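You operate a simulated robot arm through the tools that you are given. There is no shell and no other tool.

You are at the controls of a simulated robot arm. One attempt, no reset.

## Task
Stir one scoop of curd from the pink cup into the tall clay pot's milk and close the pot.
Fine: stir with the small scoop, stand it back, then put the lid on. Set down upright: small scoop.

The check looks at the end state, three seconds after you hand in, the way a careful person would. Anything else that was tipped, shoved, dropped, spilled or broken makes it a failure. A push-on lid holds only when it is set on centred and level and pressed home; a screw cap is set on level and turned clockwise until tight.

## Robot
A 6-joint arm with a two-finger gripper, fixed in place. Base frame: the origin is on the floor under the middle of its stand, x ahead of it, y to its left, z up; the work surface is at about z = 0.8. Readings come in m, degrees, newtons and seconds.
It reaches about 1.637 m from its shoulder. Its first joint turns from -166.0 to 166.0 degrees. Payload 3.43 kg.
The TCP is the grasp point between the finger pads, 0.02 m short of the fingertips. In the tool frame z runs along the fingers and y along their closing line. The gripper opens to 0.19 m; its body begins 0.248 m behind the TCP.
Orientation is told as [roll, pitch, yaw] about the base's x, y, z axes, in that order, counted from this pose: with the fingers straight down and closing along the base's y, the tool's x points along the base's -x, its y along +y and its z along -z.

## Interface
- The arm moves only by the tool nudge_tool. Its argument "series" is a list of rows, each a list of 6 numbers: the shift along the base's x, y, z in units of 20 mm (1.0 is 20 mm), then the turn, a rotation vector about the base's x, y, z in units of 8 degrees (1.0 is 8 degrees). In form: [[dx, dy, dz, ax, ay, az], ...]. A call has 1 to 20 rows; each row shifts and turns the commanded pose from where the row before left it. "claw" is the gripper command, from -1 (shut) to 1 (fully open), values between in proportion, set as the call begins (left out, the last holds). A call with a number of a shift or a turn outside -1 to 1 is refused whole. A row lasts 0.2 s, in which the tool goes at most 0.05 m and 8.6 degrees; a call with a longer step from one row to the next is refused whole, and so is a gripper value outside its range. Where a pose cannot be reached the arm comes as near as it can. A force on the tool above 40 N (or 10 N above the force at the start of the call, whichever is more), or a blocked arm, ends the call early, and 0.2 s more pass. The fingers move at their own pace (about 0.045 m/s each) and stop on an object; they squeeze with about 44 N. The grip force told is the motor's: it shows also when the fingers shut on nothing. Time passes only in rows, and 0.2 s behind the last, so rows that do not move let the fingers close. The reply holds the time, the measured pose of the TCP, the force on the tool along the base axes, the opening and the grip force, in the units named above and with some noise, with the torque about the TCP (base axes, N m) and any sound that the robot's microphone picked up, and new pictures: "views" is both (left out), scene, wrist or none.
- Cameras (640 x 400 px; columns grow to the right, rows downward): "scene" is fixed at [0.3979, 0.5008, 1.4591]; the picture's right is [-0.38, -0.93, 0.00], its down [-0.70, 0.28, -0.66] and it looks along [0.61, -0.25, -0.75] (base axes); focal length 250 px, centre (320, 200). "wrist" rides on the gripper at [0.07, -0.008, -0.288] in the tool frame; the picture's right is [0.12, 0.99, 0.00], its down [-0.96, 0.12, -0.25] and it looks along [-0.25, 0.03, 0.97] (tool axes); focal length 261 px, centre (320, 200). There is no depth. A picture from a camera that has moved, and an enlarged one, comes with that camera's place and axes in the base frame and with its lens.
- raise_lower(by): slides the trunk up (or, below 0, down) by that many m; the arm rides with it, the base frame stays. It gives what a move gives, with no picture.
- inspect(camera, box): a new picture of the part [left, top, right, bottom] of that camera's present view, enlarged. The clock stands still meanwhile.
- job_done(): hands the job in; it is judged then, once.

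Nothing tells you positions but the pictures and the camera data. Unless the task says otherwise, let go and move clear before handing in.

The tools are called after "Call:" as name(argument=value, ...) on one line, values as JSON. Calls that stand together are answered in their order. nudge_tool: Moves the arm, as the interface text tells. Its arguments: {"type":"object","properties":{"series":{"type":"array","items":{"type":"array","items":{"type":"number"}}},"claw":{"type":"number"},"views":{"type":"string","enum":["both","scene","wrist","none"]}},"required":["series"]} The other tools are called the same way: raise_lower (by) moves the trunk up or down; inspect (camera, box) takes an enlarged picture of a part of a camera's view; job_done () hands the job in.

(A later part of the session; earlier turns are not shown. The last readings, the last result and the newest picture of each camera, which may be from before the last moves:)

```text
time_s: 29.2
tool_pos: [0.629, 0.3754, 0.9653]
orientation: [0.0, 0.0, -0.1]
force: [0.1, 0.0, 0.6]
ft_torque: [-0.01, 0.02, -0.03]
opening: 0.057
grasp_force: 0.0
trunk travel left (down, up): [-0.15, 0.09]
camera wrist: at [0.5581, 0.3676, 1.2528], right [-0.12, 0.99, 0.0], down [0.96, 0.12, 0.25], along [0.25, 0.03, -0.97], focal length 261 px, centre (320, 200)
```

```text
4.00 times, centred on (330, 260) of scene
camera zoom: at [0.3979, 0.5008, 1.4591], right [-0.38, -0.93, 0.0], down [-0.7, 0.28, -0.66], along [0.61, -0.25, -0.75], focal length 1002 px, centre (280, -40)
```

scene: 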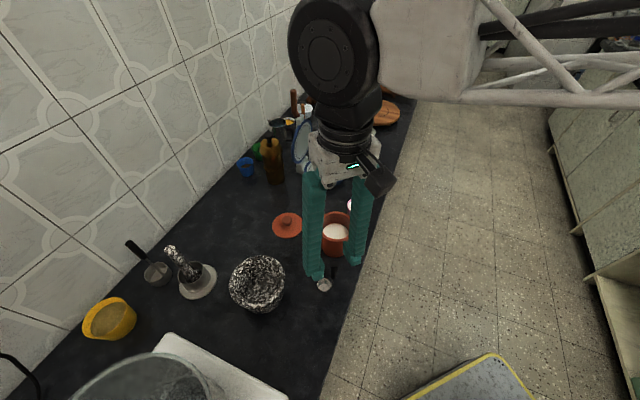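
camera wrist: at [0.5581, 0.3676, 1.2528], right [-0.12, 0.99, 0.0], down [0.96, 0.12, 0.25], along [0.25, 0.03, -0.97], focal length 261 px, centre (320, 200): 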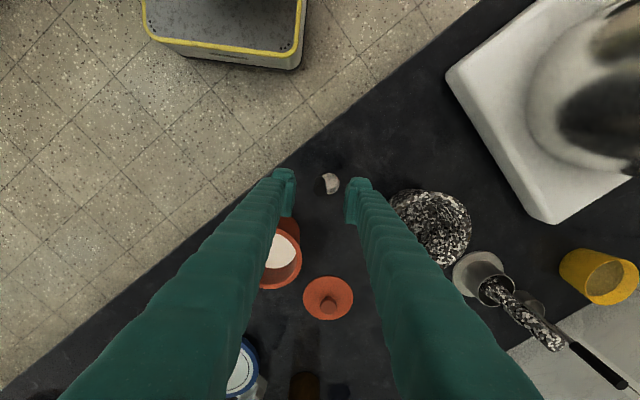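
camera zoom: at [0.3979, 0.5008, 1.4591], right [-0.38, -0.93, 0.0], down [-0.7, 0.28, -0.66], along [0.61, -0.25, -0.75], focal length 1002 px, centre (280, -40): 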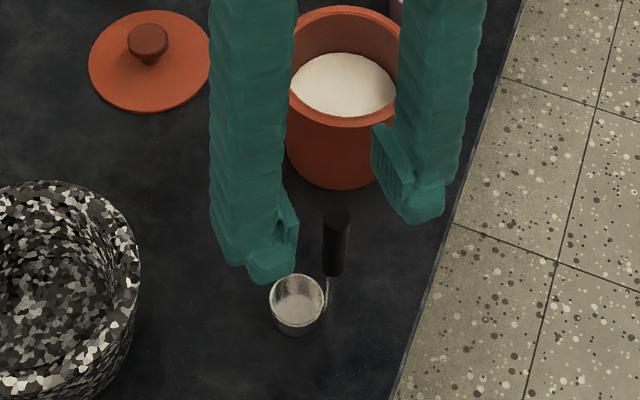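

The handle is centred between the pads within a millimetre. Descending the last 49 mm and closing.

Call:
nudge_tool(series=[[0, 0, -0.8, 0, 0, 0], [0, 0, -0.8, 0, 0, 0], [0, 0, -0.85, 0, 0, 0], [0, 0, 0, 0, 0, 0]], views="none")

Call:
inspect(camera="scene", box=[290, 230, 370, 300])

Call:
inspect(camera="wrist", box=[270, 130, 370, 220])

```text
time_s: 30.2
tool_pos: [0.629, 0.3752, 0.9166]
orientation: [0.0, 0.0, 0.0]
force: [-0.5, -0.2, -0.7]
ft_torque: [0.02, 0.02, 0.0]
opening: 0.0571
grasp_force: 0.0
trunk travel left (down, up): [-0.15, 0.09]
```

```text
5.71 times, centred on (330, 265) of scene
camera zoom: at [0.3979, 0.5008, 1.4591], right [-0.38, -0.93, 0.0], down [-0.7, 0.28, -0.66], along [0.61, -0.25, -0.75], focal length 1432 px, centre (263, -171)
```

zoom: 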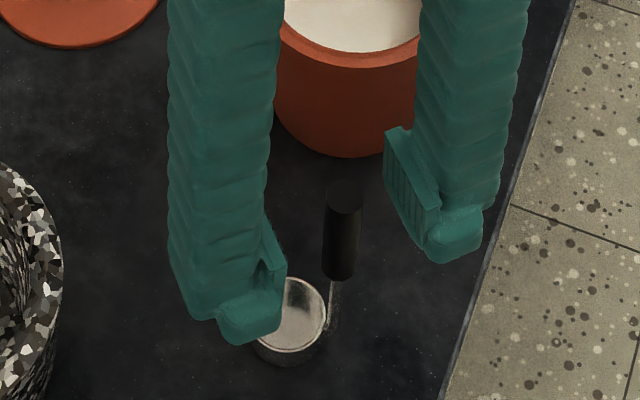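

```text
4.44 times, centred on (320, 175) of wrist
camera zoom: at [0.5581, 0.3681, 1.2034], right [-0.12, 0.99, 0.0], down [0.96, 0.12, 0.25], along [0.25, 0.03, -0.97], focal length 1158 px, centre (320, 311)
```

zoom: 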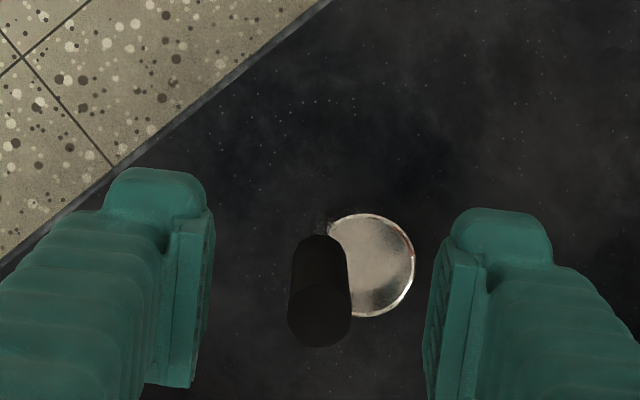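

The handle is centred; closing on it now.

Call:
nudge_tool(series=[[0, 0, 0, 0, 0, 0], [0, 0, 0, 0, 0, 0], [0, 0, 0, 0, 0, 0], [0, 0, 0, 0, 0, 0], [0, 0, 0, 0, 0, 0]], claw=-1, views="none")

Call:
inspect(camera="scene", box=[290, 230, 370, 300])

Call:
inspect(camera="wrist", box=[270, 130, 370, 220])

```text
time_s: 31.4
tool_pos: [0.6304, 0.3742, 0.9159]
orientation: [0.1, 0.1, 0.0]
force: [-0.4, 0.7, 0.4]
ft_torque: [-0.03, 0.0, -0.02]
opening: 0.0124
grasp_force: 43.6
trunk travel left (down, up): [-0.15, 0.09]
```

```text
5.71 times, centred on (330, 265) of scene
camera zoom: at [0.3979, 0.5008, 1.4591], right [-0.38, -0.93, 0.0], down [-0.7, 0.28, -0.66], along [0.61, -0.25, -0.75], focal length 1432 px, centre (263, -171)
```

zoom: 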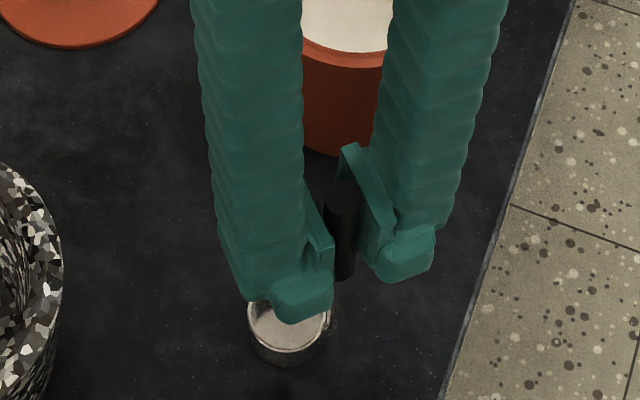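

```text
4.44 times, centred on (320, 175) of wrist
camera zoom: at [0.5581, 0.3681, 1.2036], right [-0.12, 0.99, 0.0], down [0.96, 0.12, 0.25], along [0.25, 0.03, -0.97], focal length 1158 px, centre (320, 311)
```

zoom: 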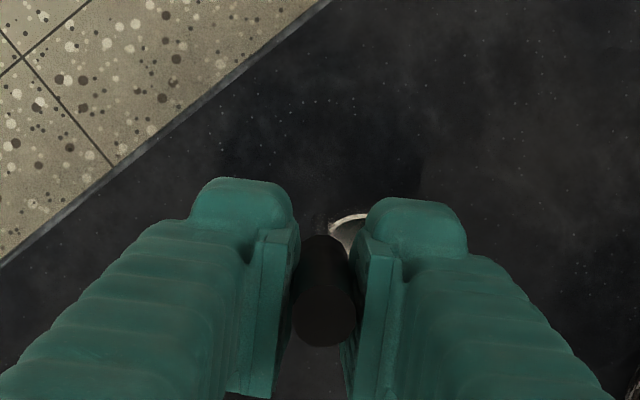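

The scoop handle is firmly held (12.4 mm, 44 N). I lift straight up to clear the pot rim, then check the scoop hangs upright.

Call:
nudge_tool(series=[[0, 0, 0.3, 0, 0, 0], [0, 0, 0.6, 0, 0, 0], [0, 0, 0.9, 0, 0, 0], [0, 0, 0.9, 0, 0, 0], [0, 0, 0.9, 0, 0, 0], [0, 0, 0.9, 0, 0, 0], [0, 0, 0.9, 0, 0, 0], [0, 0, 0.9, 0, 0, 0], [0, 0, 0.9, 0, 0, 0], [0, 0, 0, 0, 0, 0]])

Call:
inspect(camera="scene", box=[280, 170, 400, 280])

Call:
inspect(camera="wrist", box=[220, 130, 420, 290])

```text
time_s: 33.6
tool_pos: [0.6288, 0.3748, 1.0623]
orientation: [0.0, -0.1, 0.0]
force: [0.3, -0.4, -0.5]
ft_torque: [0.01, 0.01, 0.02]
opening: 0.0122
grasp_force: 43.9
trunk travel left (down, up): [-0.15, 0.09]
camera wrist: at [0.5578, 0.3681, 1.3486], right [-0.12, 0.99, 0.0], down [0.96, 0.12, 0.25], along [0.25, 0.03, -0.97], focal length 261 px, centre (320, 200)
```

scene: 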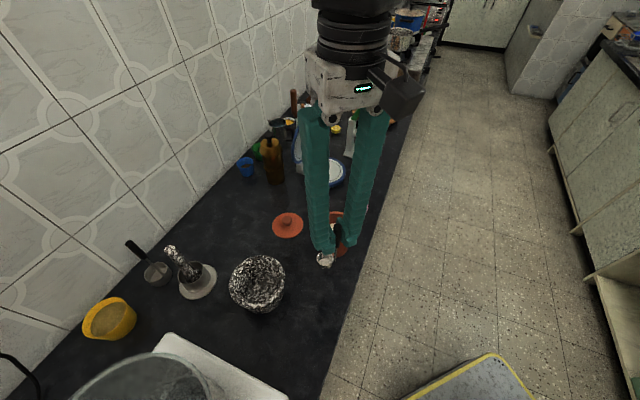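
wrist: 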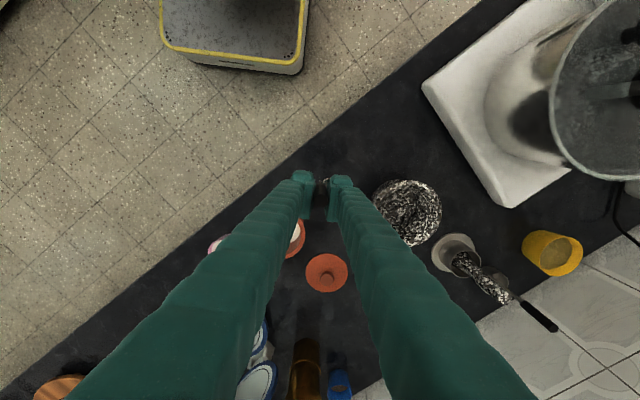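

```text
3.64 times, centred on (340, 225) of scene
camera zoom: at [0.3979, 0.5008, 1.4591], right [-0.38, -0.93, 0.0], down [-0.7, 0.28, -0.66], along [0.61, -0.25, -0.75], focal length 911 px, centre (247, 109)
```

zoom: 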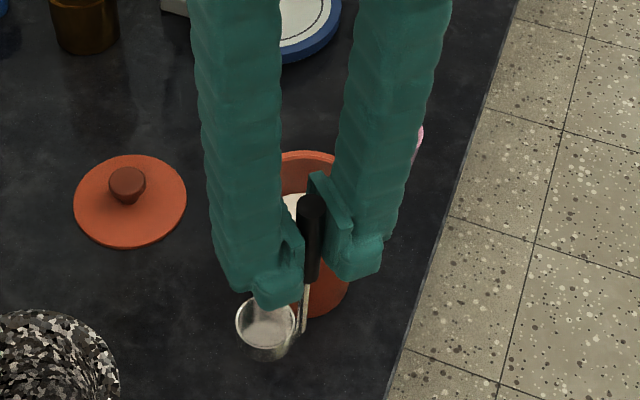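

```text
2.50 times, centred on (320, 210) of wrist
camera zoom: at [0.5578, 0.3681, 1.3486], right [-0.12, 0.99, 0.0], down [0.96, 0.12, 0.25], along [0.25, 0.03, -0.97], focal length 652 px, centre (320, 175)
```

zoom: 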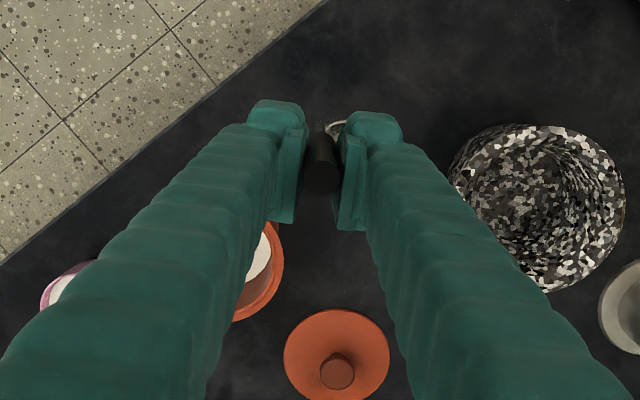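

The scoop hangs upright in the grip, its bottom at z≈0.946. I carry it over to the pink cup, targeting the bowl-plus-handle midpoint over the cup's centre.

Call:
nudge_tool(series=[[0.866, -0.884, 0, 0, 0, 0], [0.866, -0.884, 0, 0, 0, 0], [0.866, -0.884, 0, 0, 0, 0], [0.866, -0.884, 0, 0, 0, 0], [0.866, -0.884, 0, 0, 0, 0], [0.866, -0.884, 0, 0, 0, 0], [0.866, -0.884, 0, 0, 0, 0], [0.866, -0.884, 0, 0, 0, 0], [0.866, -0.884, 0, 0, 0, 0], [0.866, -0.884, 0, 0, 0, 0], [0.866, -0.884, 0, 0, 0, 0], [0, 0, 0, 0, 0, 0]])

Call:
inspect(camera="scene", box=[310, 150, 400, 240])

Call:
inspect(camera="wrist", box=[250, 100, 390, 240])

```text
time_s: 36.2
tool_pos: [0.8197, 0.1789, 1.0613]
orientation: [0.0, 0.0, 0.2]
force: [-0.5, 0.3, -0.8]
ft_torque: [-0.05, 0.0, -0.01]
opening: 0.0124
grasp_force: 43.8
trunk travel left (down, up): [-0.15, 0.09]
camera wrist: at [0.749, 0.172, 1.3475], right [-0.12, 0.99, 0.0], down [0.96, 0.12, 0.25], along [0.25, 0.03, -0.97], focal length 261 px, centre (320, 200)
```

scene: 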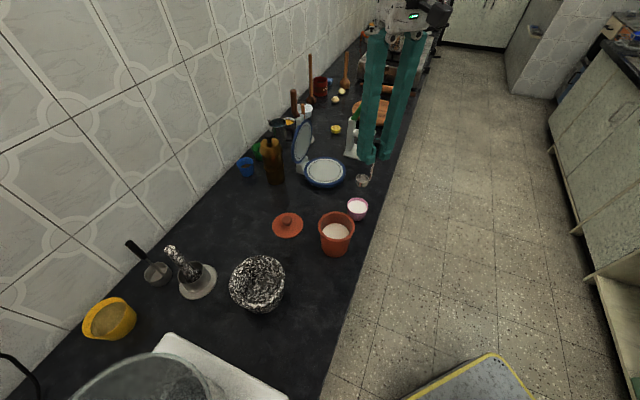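
wrist: 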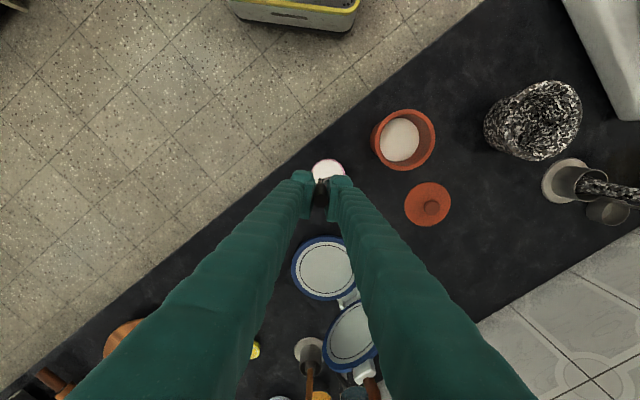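

```text
4.44 times, centred on (355, 195) of scene
camera zoom: at [0.3979, 0.5008, 1.4591], right [-0.38, -0.93, 0.0], down [-0.7, 0.28, -0.66], along [0.61, -0.25, -0.75], focal length 1113 px, centre (164, 222)
```

zoom: 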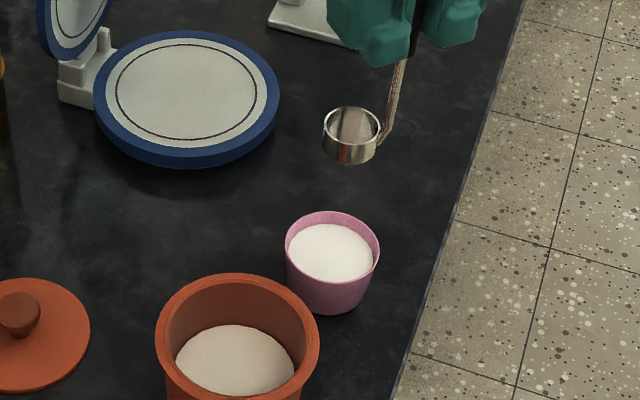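

```text
2.86 times, centred on (320, 170) of wrist
camera zoom: at [0.749, 0.172, 1.3475], right [-0.12, 0.99, 0.0], down [0.96, 0.12, 0.25], along [0.25, 0.03, -0.97], focal length 745 px, centre (320, 286)
```

zoom: 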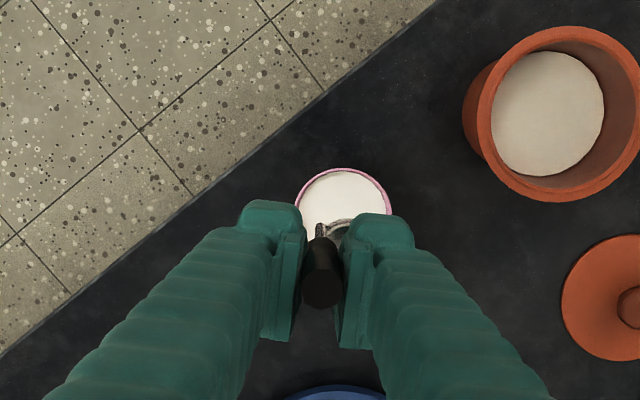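

The scoop is above the pink cup, aligned within about 2 mm by both views. I lower to just above the curd surface and re-check.

Call:
nudge_tool(series=[[0, 0.05, -0.9, 0, 0, 0], [0, 0, -0.9, 0, 0, 0], [0, 0, -0.9, 0, 0, 0], [0, 0, -0.9, 0, 0, 0], [0, 0, -0.9, 0, 0, 0], [0, 0, 0, 0, 0, 0]])

Call:
inspect(camera="scene", box=[320, 160, 400, 230])

Call:
inspect(camera="wrist", box=[270, 130, 370, 230])

```text
time_s: 37.6
tool_pos: [0.8187, 0.1817, 0.9721]
orientation: [0.0, 0.0, 0.0]
force: [-0.1, 0.2, -0.2]
ft_torque: [0.02, 0.02, -0.01]
opening: 0.0123
grasp_force: 44.0
trunk travel left (down, up): [-0.15, 0.09]
camera wrist: at [0.7478, 0.1747, 1.2582], right [-0.12, 0.99, 0.0], down [0.96, 0.12, 0.25], along [0.25, 0.03, -0.97], focal length 261 px, centre (320, 200)
```

scene: 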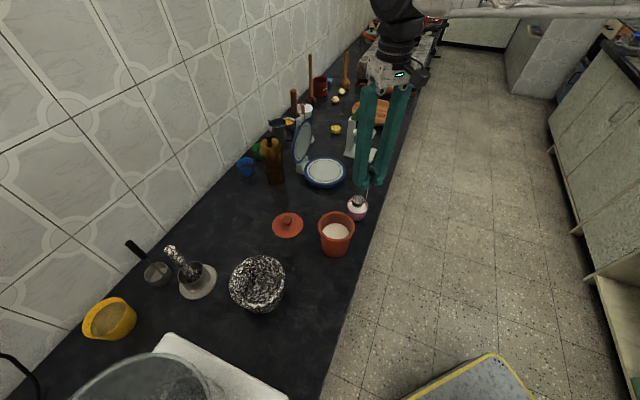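
wrist: 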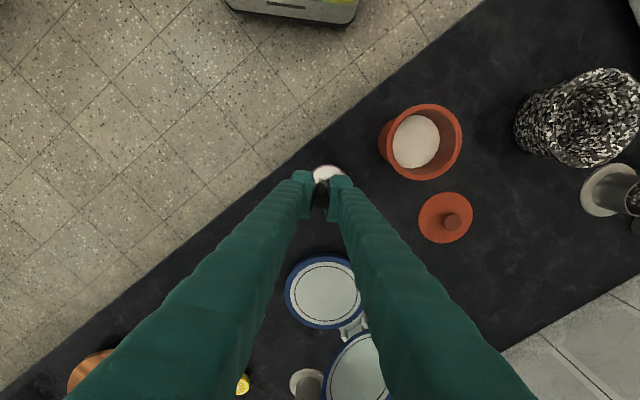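

```text
5.71 times, centred on (360, 195) of scene
camera zoom: at [0.3979, 0.5008, 1.4591], right [-0.38, -0.93, 0.0], down [-0.7, 0.28, -0.66], along [0.61, -0.25, -0.75], focal length 1432 px, centre (91, 229)
```

zoom: 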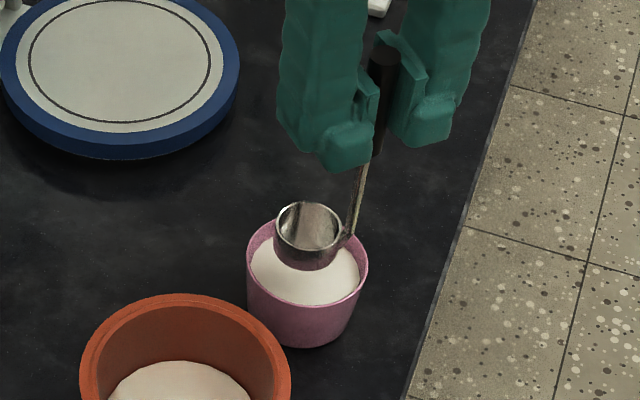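

```text
4.00 times, centred on (320, 180) of wrist
camera zoom: at [0.7478, 0.1747, 1.2582], right [-0.12, 0.99, 0.0], down [0.96, 0.12, 0.25], along [0.25, 0.03, -0.97], focal length 1043 px, centre (320, 280)
```

zoom: 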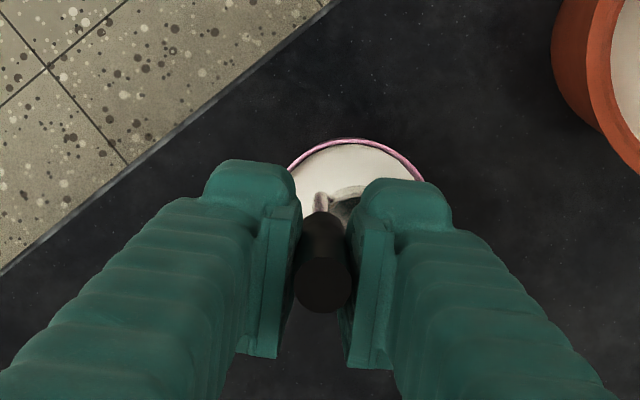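

Alignment is within about 1 mm in the wrist view. I dip the scoop slowly straight down into the curd.

Call:
nudge_tool(series=[[0, 0, -0.3, 0, 0, 0], [0, 0, -0.3, 0, 0, 0], [0, 0, -0.3, 0, 0, 0], [0, 0, -0.3, 0, 0, 0], [0, 0, -0.3, 0, 0, 0], [0, 0, -0.3, 0, 0, 0], [0, 0, 0, 0, 0, 0]])

Call:
inspect(camera="scene", box=[320, 160, 400, 230])

Call:
inspect(camera="wrist", box=[270, 130, 370, 230])

```text
time_s: 39.2
tool_pos: [0.8201, 0.1811, 0.9344]
orientation: [0.0, 0.0, 0.1]
force: [0.0, 0.1, -0.5]
ft_torque: [-0.03, -0.02, 0.02]
opening: 0.012
grasp_force: 43.7
trunk travel left (down, up): [-0.15, 0.09]
camera wrist: at [0.7483, 0.1746, 1.2219], right [-0.12, 0.99, 0.0], down [0.96, 0.12, 0.25], along [0.25, 0.03, -0.97], focal length 261 px, centre (320, 200)
```

scene: 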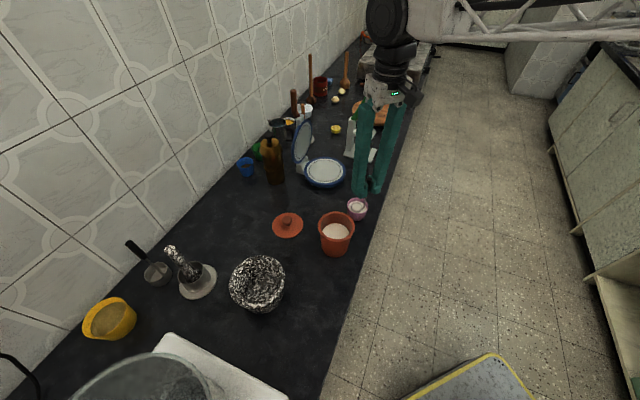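
wrist: 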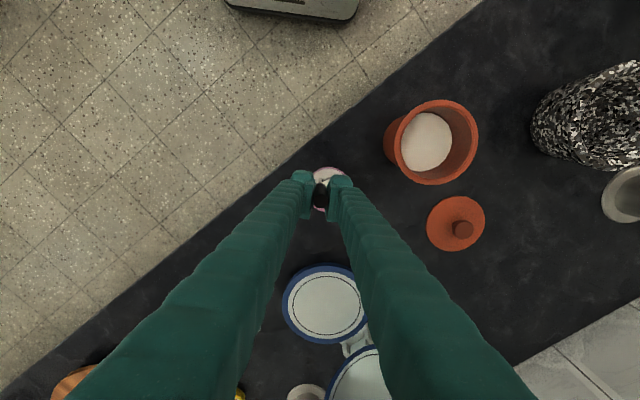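

```text
5.71 times, centred on (360, 195) of scene
camera zoom: at [0.3979, 0.5008, 1.4591], right [-0.38, -0.93, 0.0], down [-0.7, 0.28, -0.66], along [0.61, -0.25, -0.75], focal length 1432 px, centre (91, 229)
```

zoom: 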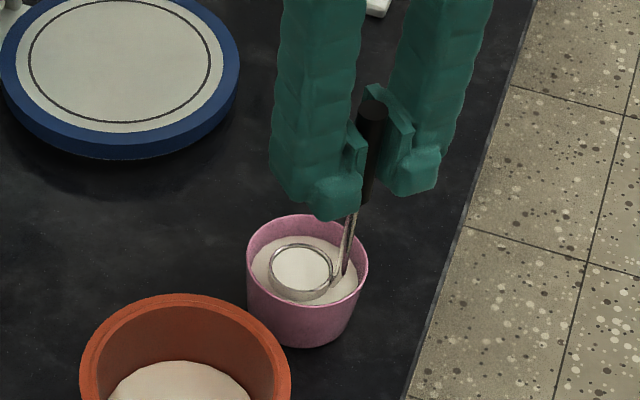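

```text
4.00 times, centred on (320, 180) of wrist
camera zoom: at [0.7483, 0.1746, 1.2219], right [-0.12, 0.99, 0.0], down [0.96, 0.12, 0.25], along [0.25, 0.03, -0.97], focal length 1043 px, centre (320, 280)
```

zoom: 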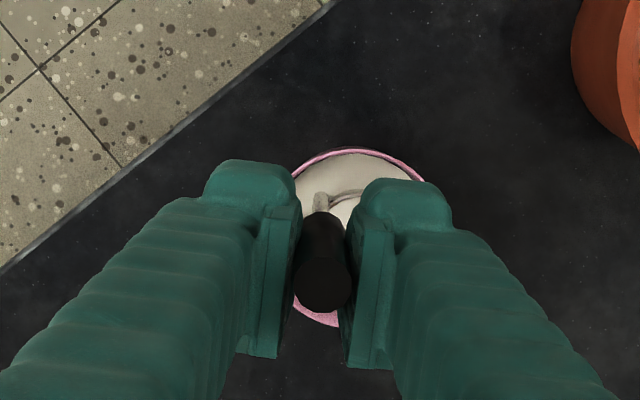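

The scoop's bowl already shows white curd inside and the cup's level dropped a little, with no contact force. I go about 7 mm deeper to be sure it's a full scoop.

Call:
nudge_tool(series=[[0, 0, -0.12, 0, 0, 0], [0, 0, -0.12, 0, 0, 0], [0, 0, -0.12, 0, 0, 0], [0, 0, 0, 0, 0, 0]], views="none")

Call:
inspect(camera="scene", box=[330, 180, 390, 230])

```text
time_s: 40.2
tool_pos: [0.8189, 0.1804, 0.9267]
orientation: [0.0, 0.0, 0.0]
force: [-0.2, 0.3, -0.8]
ft_torque: [-0.02, 0.01, 0.01]
opening: 0.0122
grasp_force: 44.4
trunk travel left (down, up): [-0.15, 0.09]
```

```text
8.00 times, centred on (360, 205) of scene
camera zoom: at [0.3979, 0.5008, 1.4591], right [-0.38, -0.93, 0.0], down [-0.7, 0.28, -0.66], along [0.61, -0.25, -0.75], focal length 2004 px, centre (0, 160)
```

zoom: 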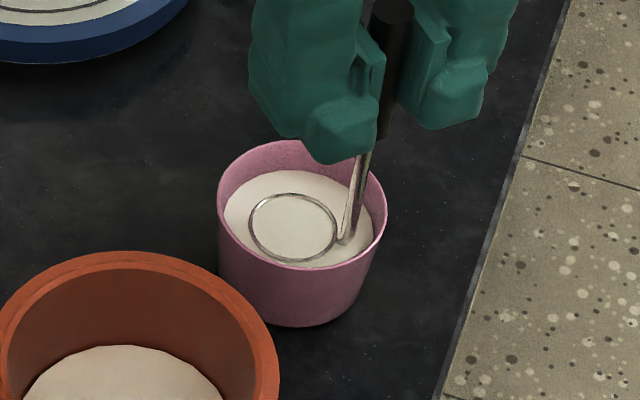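

The scoop's rim is now level with the curd surface, so it's essentially full. I go 2 mm more while watching force, then raise it.

Call:
nudge_tool(series=[[0, 0, -0.12, 0, 0, 0], [0, 0, 0, 0, 0, 0]], views="none")

Call:
inspect(camera="scene", box=[330, 180, 390, 230])

```text
time_s: 40.8
tool_pos: [0.8198, 0.1817, 0.9247]
orientation: [0.0, -0.1, 0.1]
force: [0.6, 1.2, -1.4]
ft_torque: [-0.03, 0.05, -0.02]
opening: 0.0124
grasp_force: 44.0
trunk travel left (down, up): [-0.15, 0.09]
```

```text
8.00 times, centred on (360, 205) of scene
camera zoom: at [0.3979, 0.5008, 1.4591], right [-0.38, -0.93, 0.0], down [-0.7, 0.28, -0.66], along [0.61, -0.25, -0.75], focal length 2004 px, centre (0, 160)
```

zoom: 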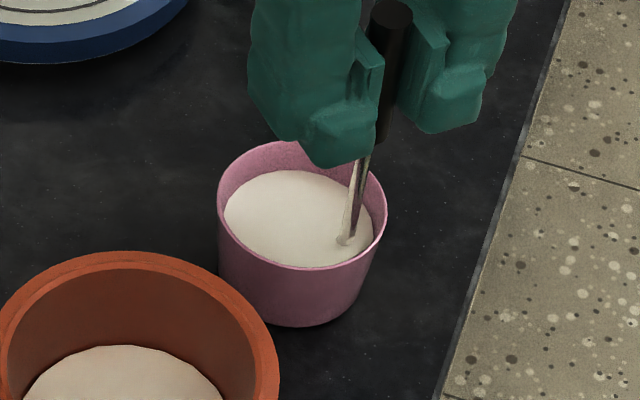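

The scoop is fully submerged without touching the floor. I raise it slowly and level above the cup, pausing for drips.

Call:
nudge_tool(series=[[0, 0, 0.15, 0, 0, 0], [0, 0, 0.2, 0, 0, 0], [0, 0, 0.25, 0, 0, 0], [0, 0, 0.3, 0, 0, 0], [0, 0, 0.3, 0, 0, 0], [0, 0, 0.3, 0, 0, 0], [0, 0, 0.3, 0, 0, 0], [0, 0, 0.3, 0, 0, 0], [0, 0, 0.3, 0, 0, 0], [0, 0, 0.3, 0, 0, 0], [0, 0, 0, 0, 0, 0], [0, 0, 0, 0, 0, 0], [0, 0, 0, 0, 0, 0]])

Call:
inspect(camera="scene", box=[320, 160, 400, 230])

```text
time_s: 43.6
tool_pos: [0.8197, 0.1813, 0.9793]
orientation: [0.0, 0.1, 0.0]
force: [0.2, -0.4, -0.5]
ft_torque: [-0.02, -0.01, -0.01]
opening: 0.0121
grasp_force: 43.9
trunk travel left (down, up): [-0.15, 0.09]
camera wrist: at [0.7487, 0.174, 1.2665], right [-0.12, 0.99, 0.0], down [0.96, 0.12, 0.25], along [0.25, 0.03, -0.97], focal length 261 px, centre (320, 200)
```

scene: 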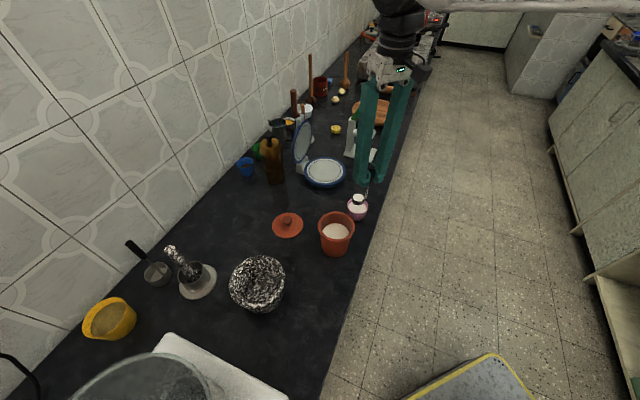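
wrist: 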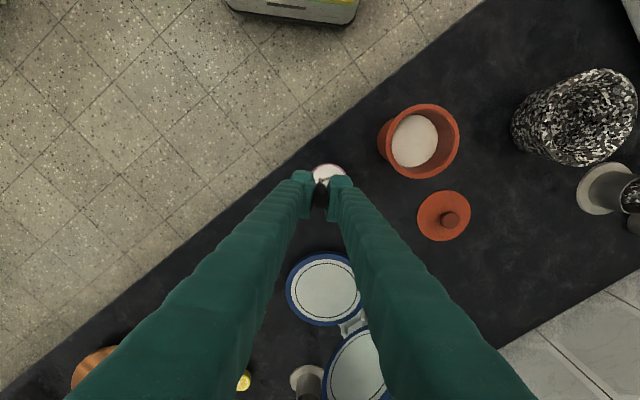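

```text
5.71 times, centred on (360, 195) of scene
camera zoom: at [0.3979, 0.5008, 1.4591], right [-0.38, -0.93, 0.0], down [-0.7, 0.28, -0.66], along [0.61, -0.25, -0.75], focal length 1432 px, centre (91, 229)
```

zoom: 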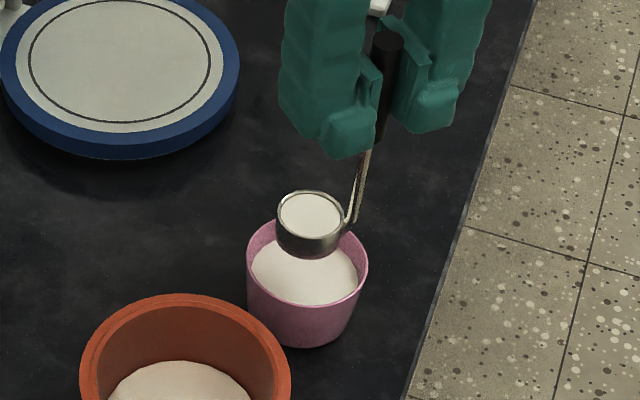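

The scoop is level and brim-full with clean sides, and the level in the pink cup fell accordingly. I now lift it clear and carry it slowly and level to above the clay pot.

Call:
nudge_tool(series=[[0, 0, 0.3, 0, 0, 0], [0, 0, 0.5, 0, 0, 0], [0, 0, 0.6, 0, 0, 0], [0, 0, 0.6, 0, 0, 0], [0, 0, 0.6, 0, 0, 0], [0, 0, 0.6, 0, 0, 0], [0, 0, 0.4, 0, 0, 0], [0, 0, 0.2, 0, 0, 0], [0, 0, 0, 0, 0, 0]], views="none")

Call:
nudge_tool(series=[[-0.1, 0.16, 0, 0, 0, 0], [-0.2, 0.32, 0, 0, 0, 0], [-0.332, 0.516, 0, 0, 0, 0], [-0.332, 0.516, 0, 0, 0, 0], [-0.332, 0.516, 0, 0, 0, 0], [-0.332, 0.516, 0, 0, 0, 0], [-0.332, 0.516, 0, 0, 0, 0], [-0.332, 0.516, 0, 0, 0, 0], [-0.332, 0.516, 0, 0, 0, 0], [-0.332, 0.516, 0, 0, 0, 0], [-0.332, 0.516, 0, 0, 0, 0], [-0.332, 0.516, 0, 0, 0, 0], [-0.245, 0.37, 0, 0, 0, 0], [-0.12, 0.18, 0, 0, 0, 0], [0, 0, 0, 0, 0, 0]])

Call:
inspect(camera="scene", box=[290, 160, 390, 260])

Call:
inspect(camera="wrist", box=[250, 100, 390, 240])

```text
time_s: 45.6
tool_pos: [0.8199, 0.1822, 1.0555]
orientation: [0.0, 0.0, 0.0]
force: [0.0, 0.0, -0.3]
ft_torque: [0.0, 0.01, 0.0]
opening: 0.012
grasp_force: 43.8
trunk travel left (down, up): [-0.15, 0.09]
```

```text
time_s: 48.8
tool_pos: [0.7389, 0.3045, 1.056]
orientation: [0.0, 0.0, 0.0]
force: [-0.5, -0.5, -0.9]
ft_torque: [-0.01, 0.0, 0.05]
opening: 0.0123
grasp_force: 44.5
trunk travel left (down, up): [-0.15, 0.09]
camera wrist: at [0.6682, 0.2971, 1.3427], right [-0.12, 0.99, 0.0], down [0.96, 0.12, 0.25], along [0.25, 0.03, -0.97], focal length 261 px, centre (320, 200)
```

scene: 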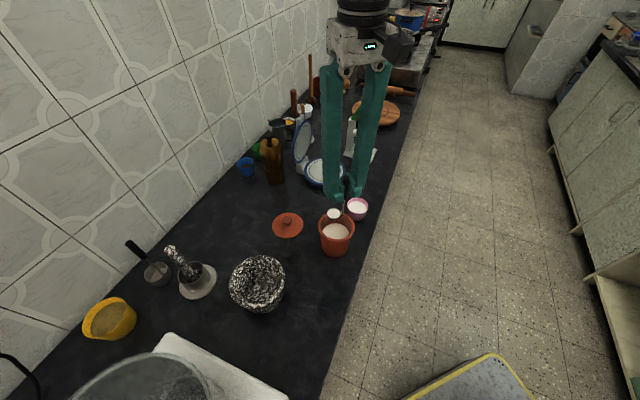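
wrist: 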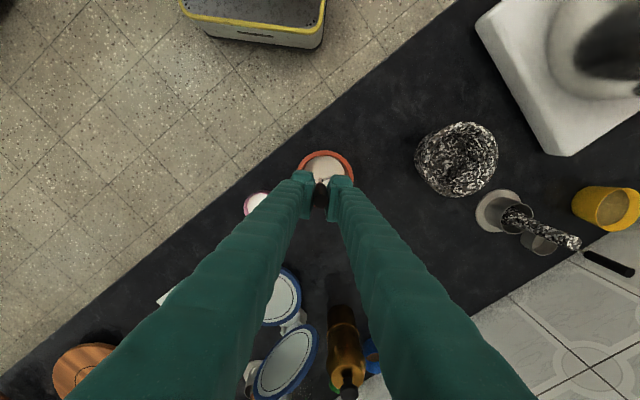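

```text
4.00 times, centred on (340, 210) of scene
camera zoom: at [0.3979, 0.5008, 1.4591], right [-0.38, -0.93, 0.0], down [-0.7, 0.28, -0.66], along [0.61, -0.25, -0.75], focal length 1002 px, centre (240, 160)
```

zoom: 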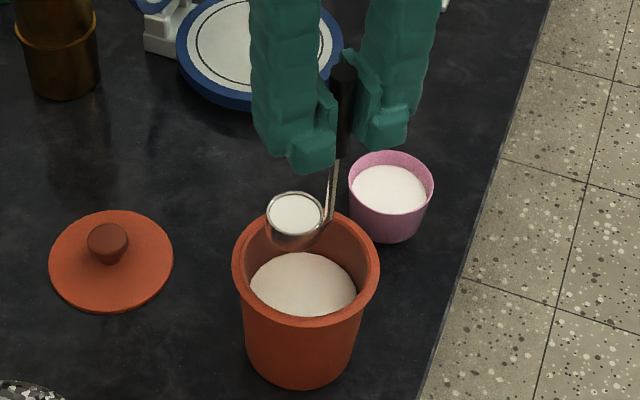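

```text
2.86 times, centred on (320, 170) of wrist
camera zoom: at [0.6682, 0.2971, 1.3427], right [-0.12, 0.99, 0.0], down [0.96, 0.12, 0.25], along [0.25, 0.03, -0.97], focal length 745 px, centre (320, 286)
```

zoom: 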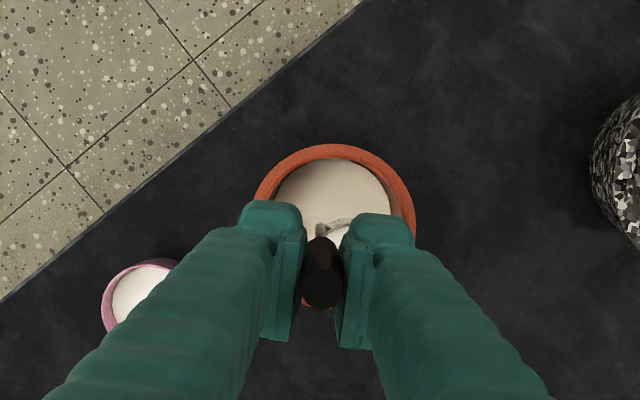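

The full scoop is over the pot opening with the pouring lip about 7 mm from the pot's centre. I lower slightly and begin tilting the handle outward (toward the counter's front edge), keeping the lip fixed over the pot.

Call:
nudge_tool(series=[[0, 0, -0.4, 0, 0, 0], [0, 0, -0.4, 0, 0, 0], [0, 0, -0.35, 0, 0, 0], [0, 0, 0, 0, 0, 0], [-0.355, -0.58, -0.075, 0.853, -0.522, 0], [-0.346, -0.566, -0.169, 0.853, -0.522, 0], [-0.33, -0.54, -0.26, 0.853, -0.522, 0], [0, 0, 0, 0, 0, 0]])

Call:
inspect(camera="scene", box=[290, 170, 390, 260])

```text
time_s: 50.6
tool_pos: [0.7183, 0.2698, 1.0221]
orientation: [20.8, -12.4, -2.2]
force: [0.6, -0.6, -1.4]
ft_torque: [-0.04, 0.0, -0.01]
opening: 0.0126
grasp_force: 43.9
trunk travel left (down, up): [-0.15, 0.09]
camera wrist: at [0.5878, 0.1665, 1.2666], right [-0.16, 0.93, 0.32], down [0.88, -0.01, 0.47], along [0.45, 0.35, -0.82], focal length 261 px, centre (320, 200)
```

scene: 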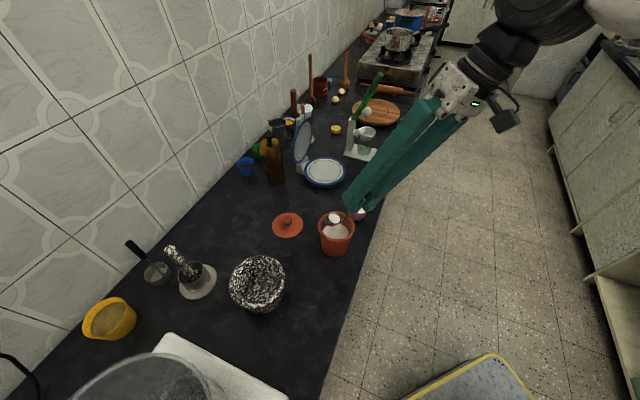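
wrist: 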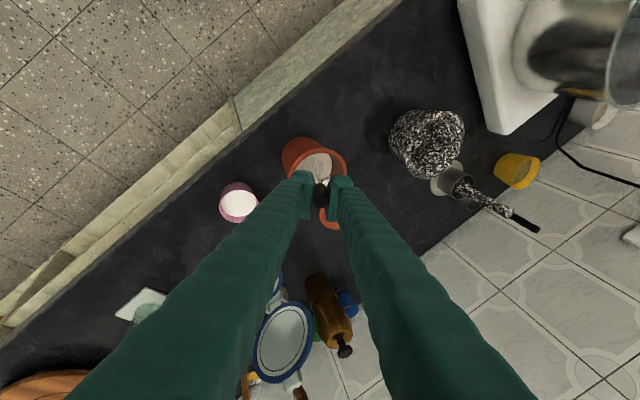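

```text
4.44 times, centred on (340, 215) of scene
camera zoom: at [0.3979, 0.5008, 1.4591], right [-0.38, -0.93, 0.0], down [-0.7, 0.28, -0.66], along [0.61, -0.25, -0.75], focal length 1113 px, centre (231, 133)
```

zoom: 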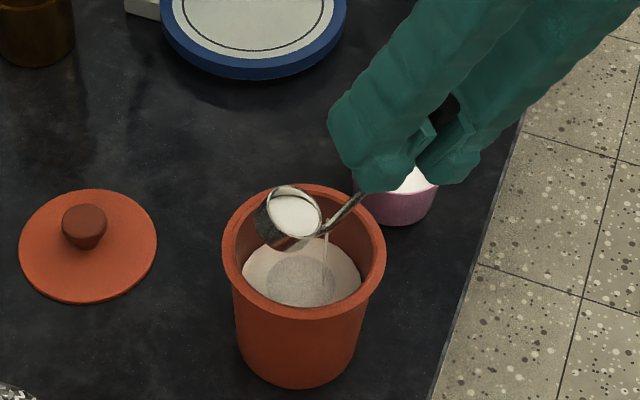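

It's pouring: a thin stream falls from the lip into the pot. I continue the tilt in the same coordinated way.

Call:
nudge_tool(series=[[-0.308, -0.504, -0.345, 0.853, -0.522, 0], [-0.28, -0.458, -0.424, 0.853, -0.522, 0], [-0.247, -0.403, -0.494, 0.853, -0.522, 0], [0, 0, 0, 0, 0, 0]])

Call:
inspect(camera="scene", box=[290, 170, 390, 260])

```text
time_s: 51.6
tool_pos: [0.7018, 0.2431, 0.9971]
orientation: [43.6, -23.0, -9.2]
force: [1.2, -0.7, -0.4]
ft_torque: [-0.04, 0.01, 0.0]
opening: 0.0123
grasp_force: 44.1
trunk travel left (down, up): [-0.15, 0.09]
camera wrist: at [0.5269, 0.0666, 1.1567], right [-0.26, 0.77, 0.58], down [0.76, -0.21, 0.61], along [0.6, 0.6, -0.53], focal length 261 px, centre (320, 200)
```

scene: 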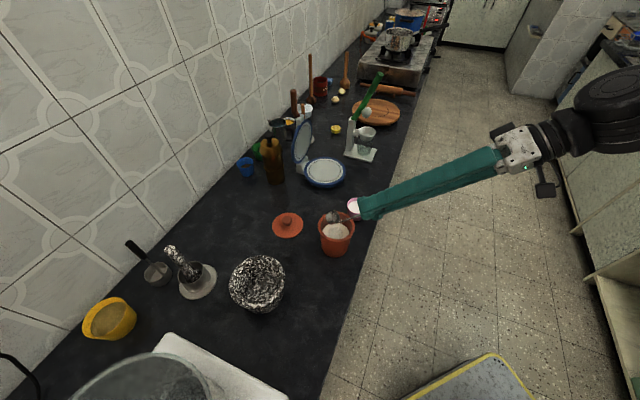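
wrist: 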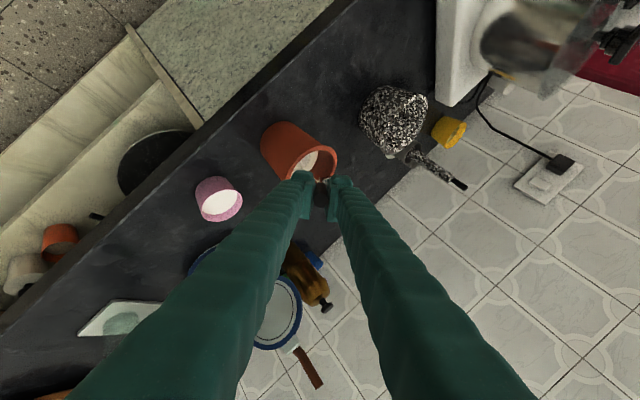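

```text
4.44 times, centred on (340, 215) of scene
camera zoom: at [0.3979, 0.5008, 1.4591], right [-0.38, -0.93, 0.0], down [-0.7, 0.28, -0.66], along [0.61, -0.25, -0.75], focal length 1113 px, centre (231, 133)
```

zoom: 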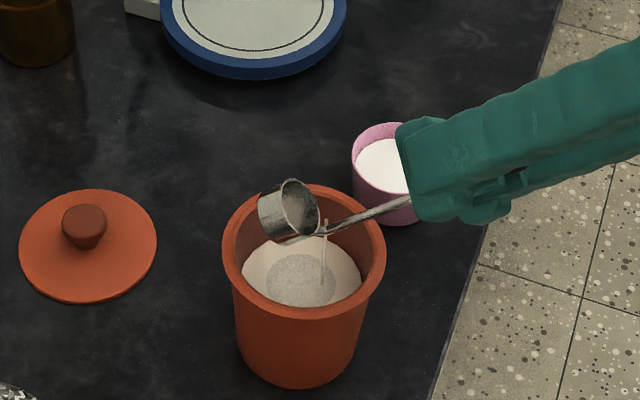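

Still pouring cleanly into the pot. I continue to about 80° to empty the scoop.

Call:
nudge_tool(series=[[-0.209, -0.341, -0.556, 0.853, -0.522, 0], [-0.166, -0.271, -0.606, 0.853, -0.522, 0], [-0.121, -0.197, -0.645, 0.853, -0.522, 0], [0, 0, 0, 0, 0, 0], [0, 0, 0, 0, 0, 0]])

Call:
inspect(camera="scene", box=[290, 170, 390, 260])

```text
time_s: 52.8
tool_pos: [0.6927, 0.2276, 0.9605]
orientation: [69.2, -29.8, -20.8]
force: [-0.5, 0.7, -0.1]
ft_torque: [-0.04, -0.03, -0.01]
opening: 0.0121
grasp_force: 43.7
trunk travel left (down, up): [-0.15, 0.09]
camera wrist: at [0.4943, 0.0129, 1.0074], right [-0.4, 0.53, 0.75], down [0.62, -0.44, 0.65], along [0.67, 0.72, -0.15], focal length 261 px, centre (320, 200)
```

scene: 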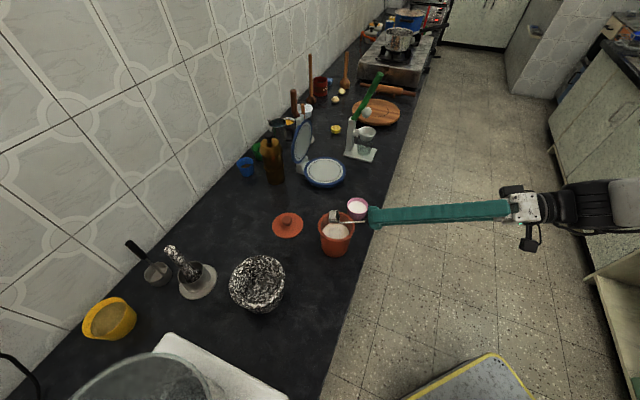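
wrist: 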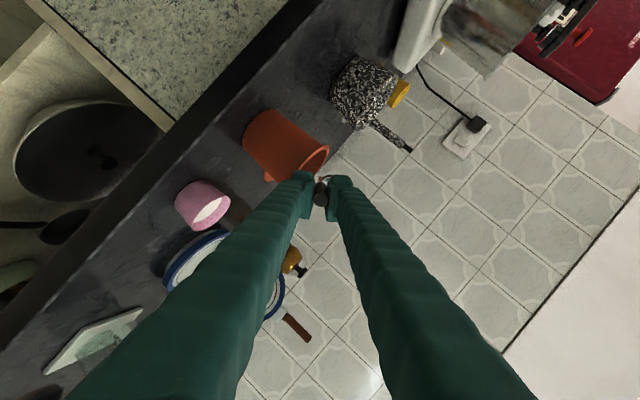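

```text
4.44 times, centred on (340, 215) of scene
camera zoom: at [0.3979, 0.5008, 1.4591], right [-0.38, -0.93, 0.0], down [-0.7, 0.28, -0.66], along [0.61, -0.25, -0.75], focal length 1113 px, centre (231, 133)
```

zoom: 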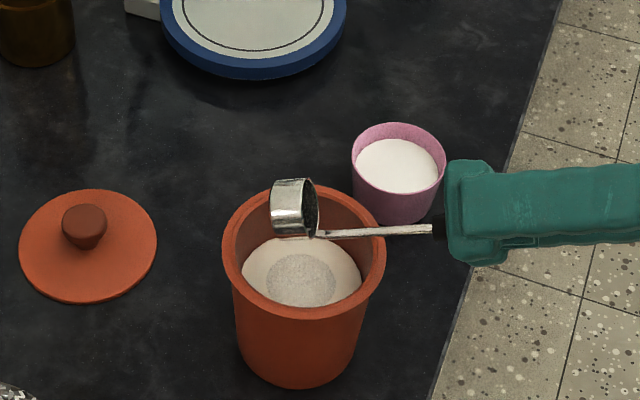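

The scoop has emptied: a disc of curd now lies on the milk. I reverse the same tilt to bring the scoop upright over the pot, then centre it.

Call:
nudge_tool(series=[[0.121, 0.197, 0.645, -0.853, 0.522, 0], [0.166, 0.271, 0.606, -0.853, 0.522, 0], [0.209, 0.341, 0.556, -0.853, 0.522, 0], [0.247, 0.403, 0.494, -0.853, 0.522, 0], [0.28, 0.458, 0.424, -0.853, 0.522, 0], [0.308, 0.504, 0.345, -0.853, 0.522, 0], [0.33, 0.54, 0.26, -0.853, 0.522, 0], [0.346, 0.566, 0.169, -0.853, 0.522, 0], [0.355, 0.58, 0.075, -0.853, 0.522, 0], [-0.2, -0.3, 0, 0, 0, 0], [0, 0, 0, 0, 0, 0]])

Call:
inspect(camera="scene", box=[290, 170, 390, 260])

Call:
inspect(camera="wrist", box=[250, 100, 390, 240])

```text
time_s: 55.2
tool_pos: [0.7345, 0.2986, 1.0319]
orientation: [-0.1, 0.0, 0.0]
force: [-0.5, 1.3, -0.3]
ft_torque: [-0.01, 0.02, 0.0]
opening: 0.0122
grasp_force: 43.9
trunk travel left (down, up): [-0.15, 0.09]
camera wrist: at [0.6641, 0.2925, 1.3201], right [-0.12, 0.99, 0.0], down [0.96, 0.12, 0.25], along [0.25, 0.03, -0.97], focal length 261 px, centre (320, 200)
```

scene: 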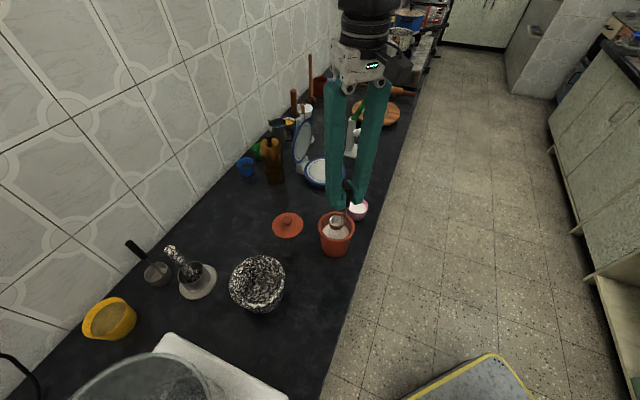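
wrist: 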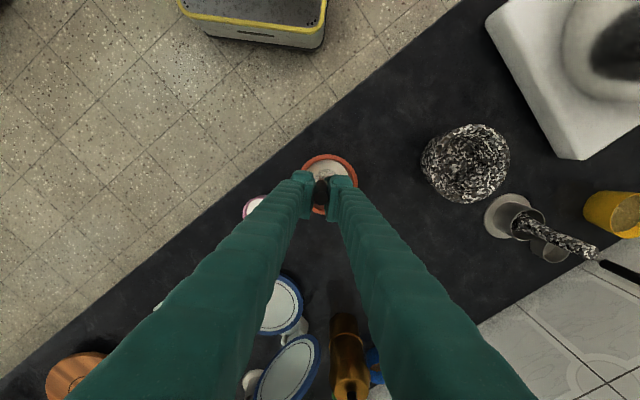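

```text
4.44 times, centred on (340, 215) of scene
camera zoom: at [0.3979, 0.5008, 1.4591], right [-0.38, -0.93, 0.0], down [-0.7, 0.28, -0.66], along [0.61, -0.25, -0.75], focal length 1113 px, centre (231, 133)
```

zoom: 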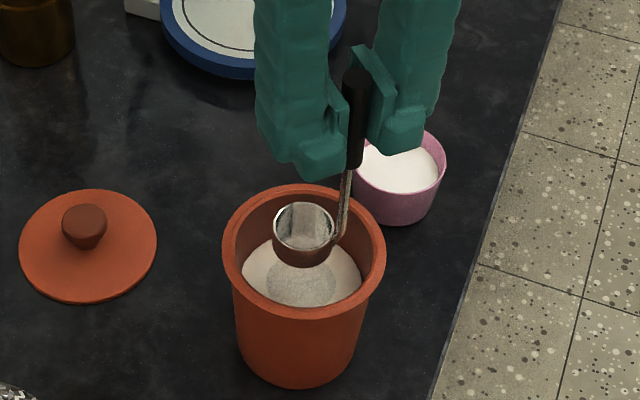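

```text
2.86 times, centred on (320, 170) of wrist
camera zoom: at [0.6641, 0.2925, 1.3201], right [-0.12, 0.99, 0.0], down [0.96, 0.12, 0.25], along [0.25, 0.03, -0.97], focal length 745 px, centre (320, 286)
```

zoom: 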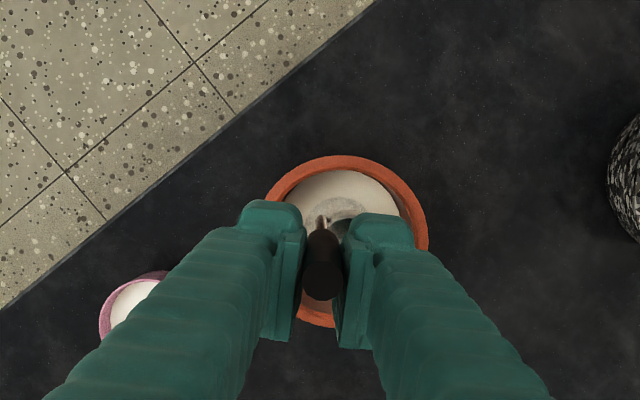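

The scoop is empty and upright, centred in the pot mouth within about 1 mm. I lower it into the milk.

Call:
nudge_tool(series=[[0, 0, -0.5, 0, 0, 0], [0, 0, -0.5, 0, 0, 0], [0, 0, -0.5, 0, 0, 0], [0, 0, -0.5, 0, 0, 0], [0, 0, -0.4, 0, 0, 0], [0, 0, -0.4, 0, 0, 0], [0, 0, -0.4, 0, 0, 0], [0, 0, -0.4, 0, 0, 0], [0, 0, -0.4, 0, 0, 0], [0, 0, 0, 0, 0, 0]])

Call:
inspect(camera="scene", box=[290, 170, 390, 260])

Call:
inspect(camera="wrist", box=[250, 100, 390, 240])

```text
time_s: 57.4
tool_pos: [0.7351, 0.2984, 0.9523]
orientation: [0.0, -0.1, -0.1]
force: [1.1, 0.4, -0.9]
ft_torque: [-0.01, 0.05, -0.01]
opening: 0.0125
grasp_force: 43.9
trunk travel left (down, up): [-0.15, 0.09]
camera wrist: at [0.6643, 0.2914, 1.2398], right [-0.12, 0.99, 0.0], down [0.96, 0.12, 0.25], along [0.25, 0.03, -0.97], focal length 261 px, centre (320, 200)
```

scene: 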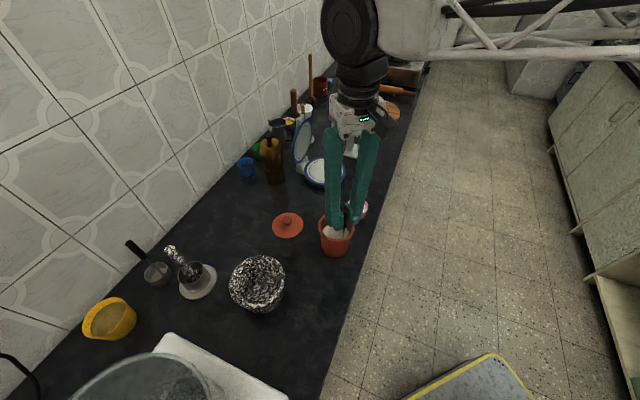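
wrist: 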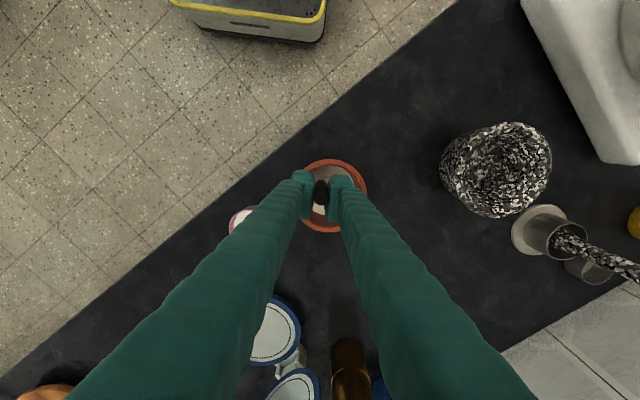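

```text
4.44 times, centred on (340, 215) of scene
camera zoom: at [0.3979, 0.5008, 1.4591], right [-0.38, -0.93, 0.0], down [-0.7, 0.28, -0.66], along [0.61, -0.25, -0.75], focal length 1113 px, centre (231, 133)
```

zoom: 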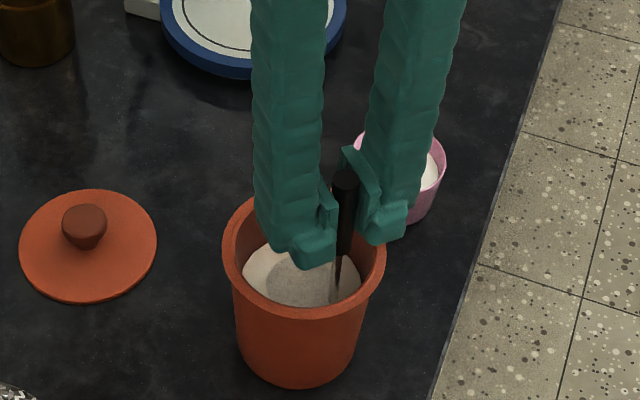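

```text
2.86 times, centred on (320, 170) of wrist
camera zoom: at [0.6643, 0.2914, 1.2398], right [-0.12, 0.99, 0.0], down [0.96, 0.12, 0.25], along [0.25, 0.03, -0.97], focal length 745 px, centre (320, 286)
```

zoom: 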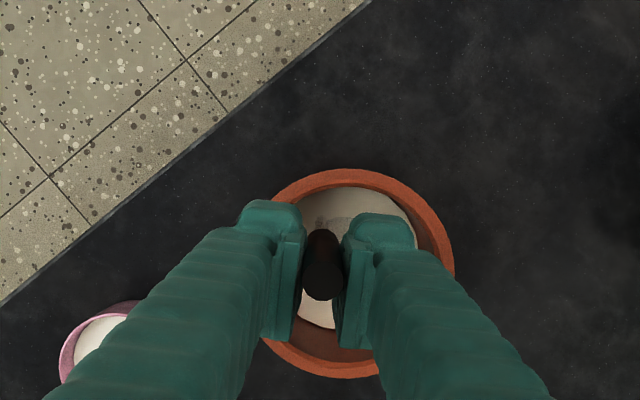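

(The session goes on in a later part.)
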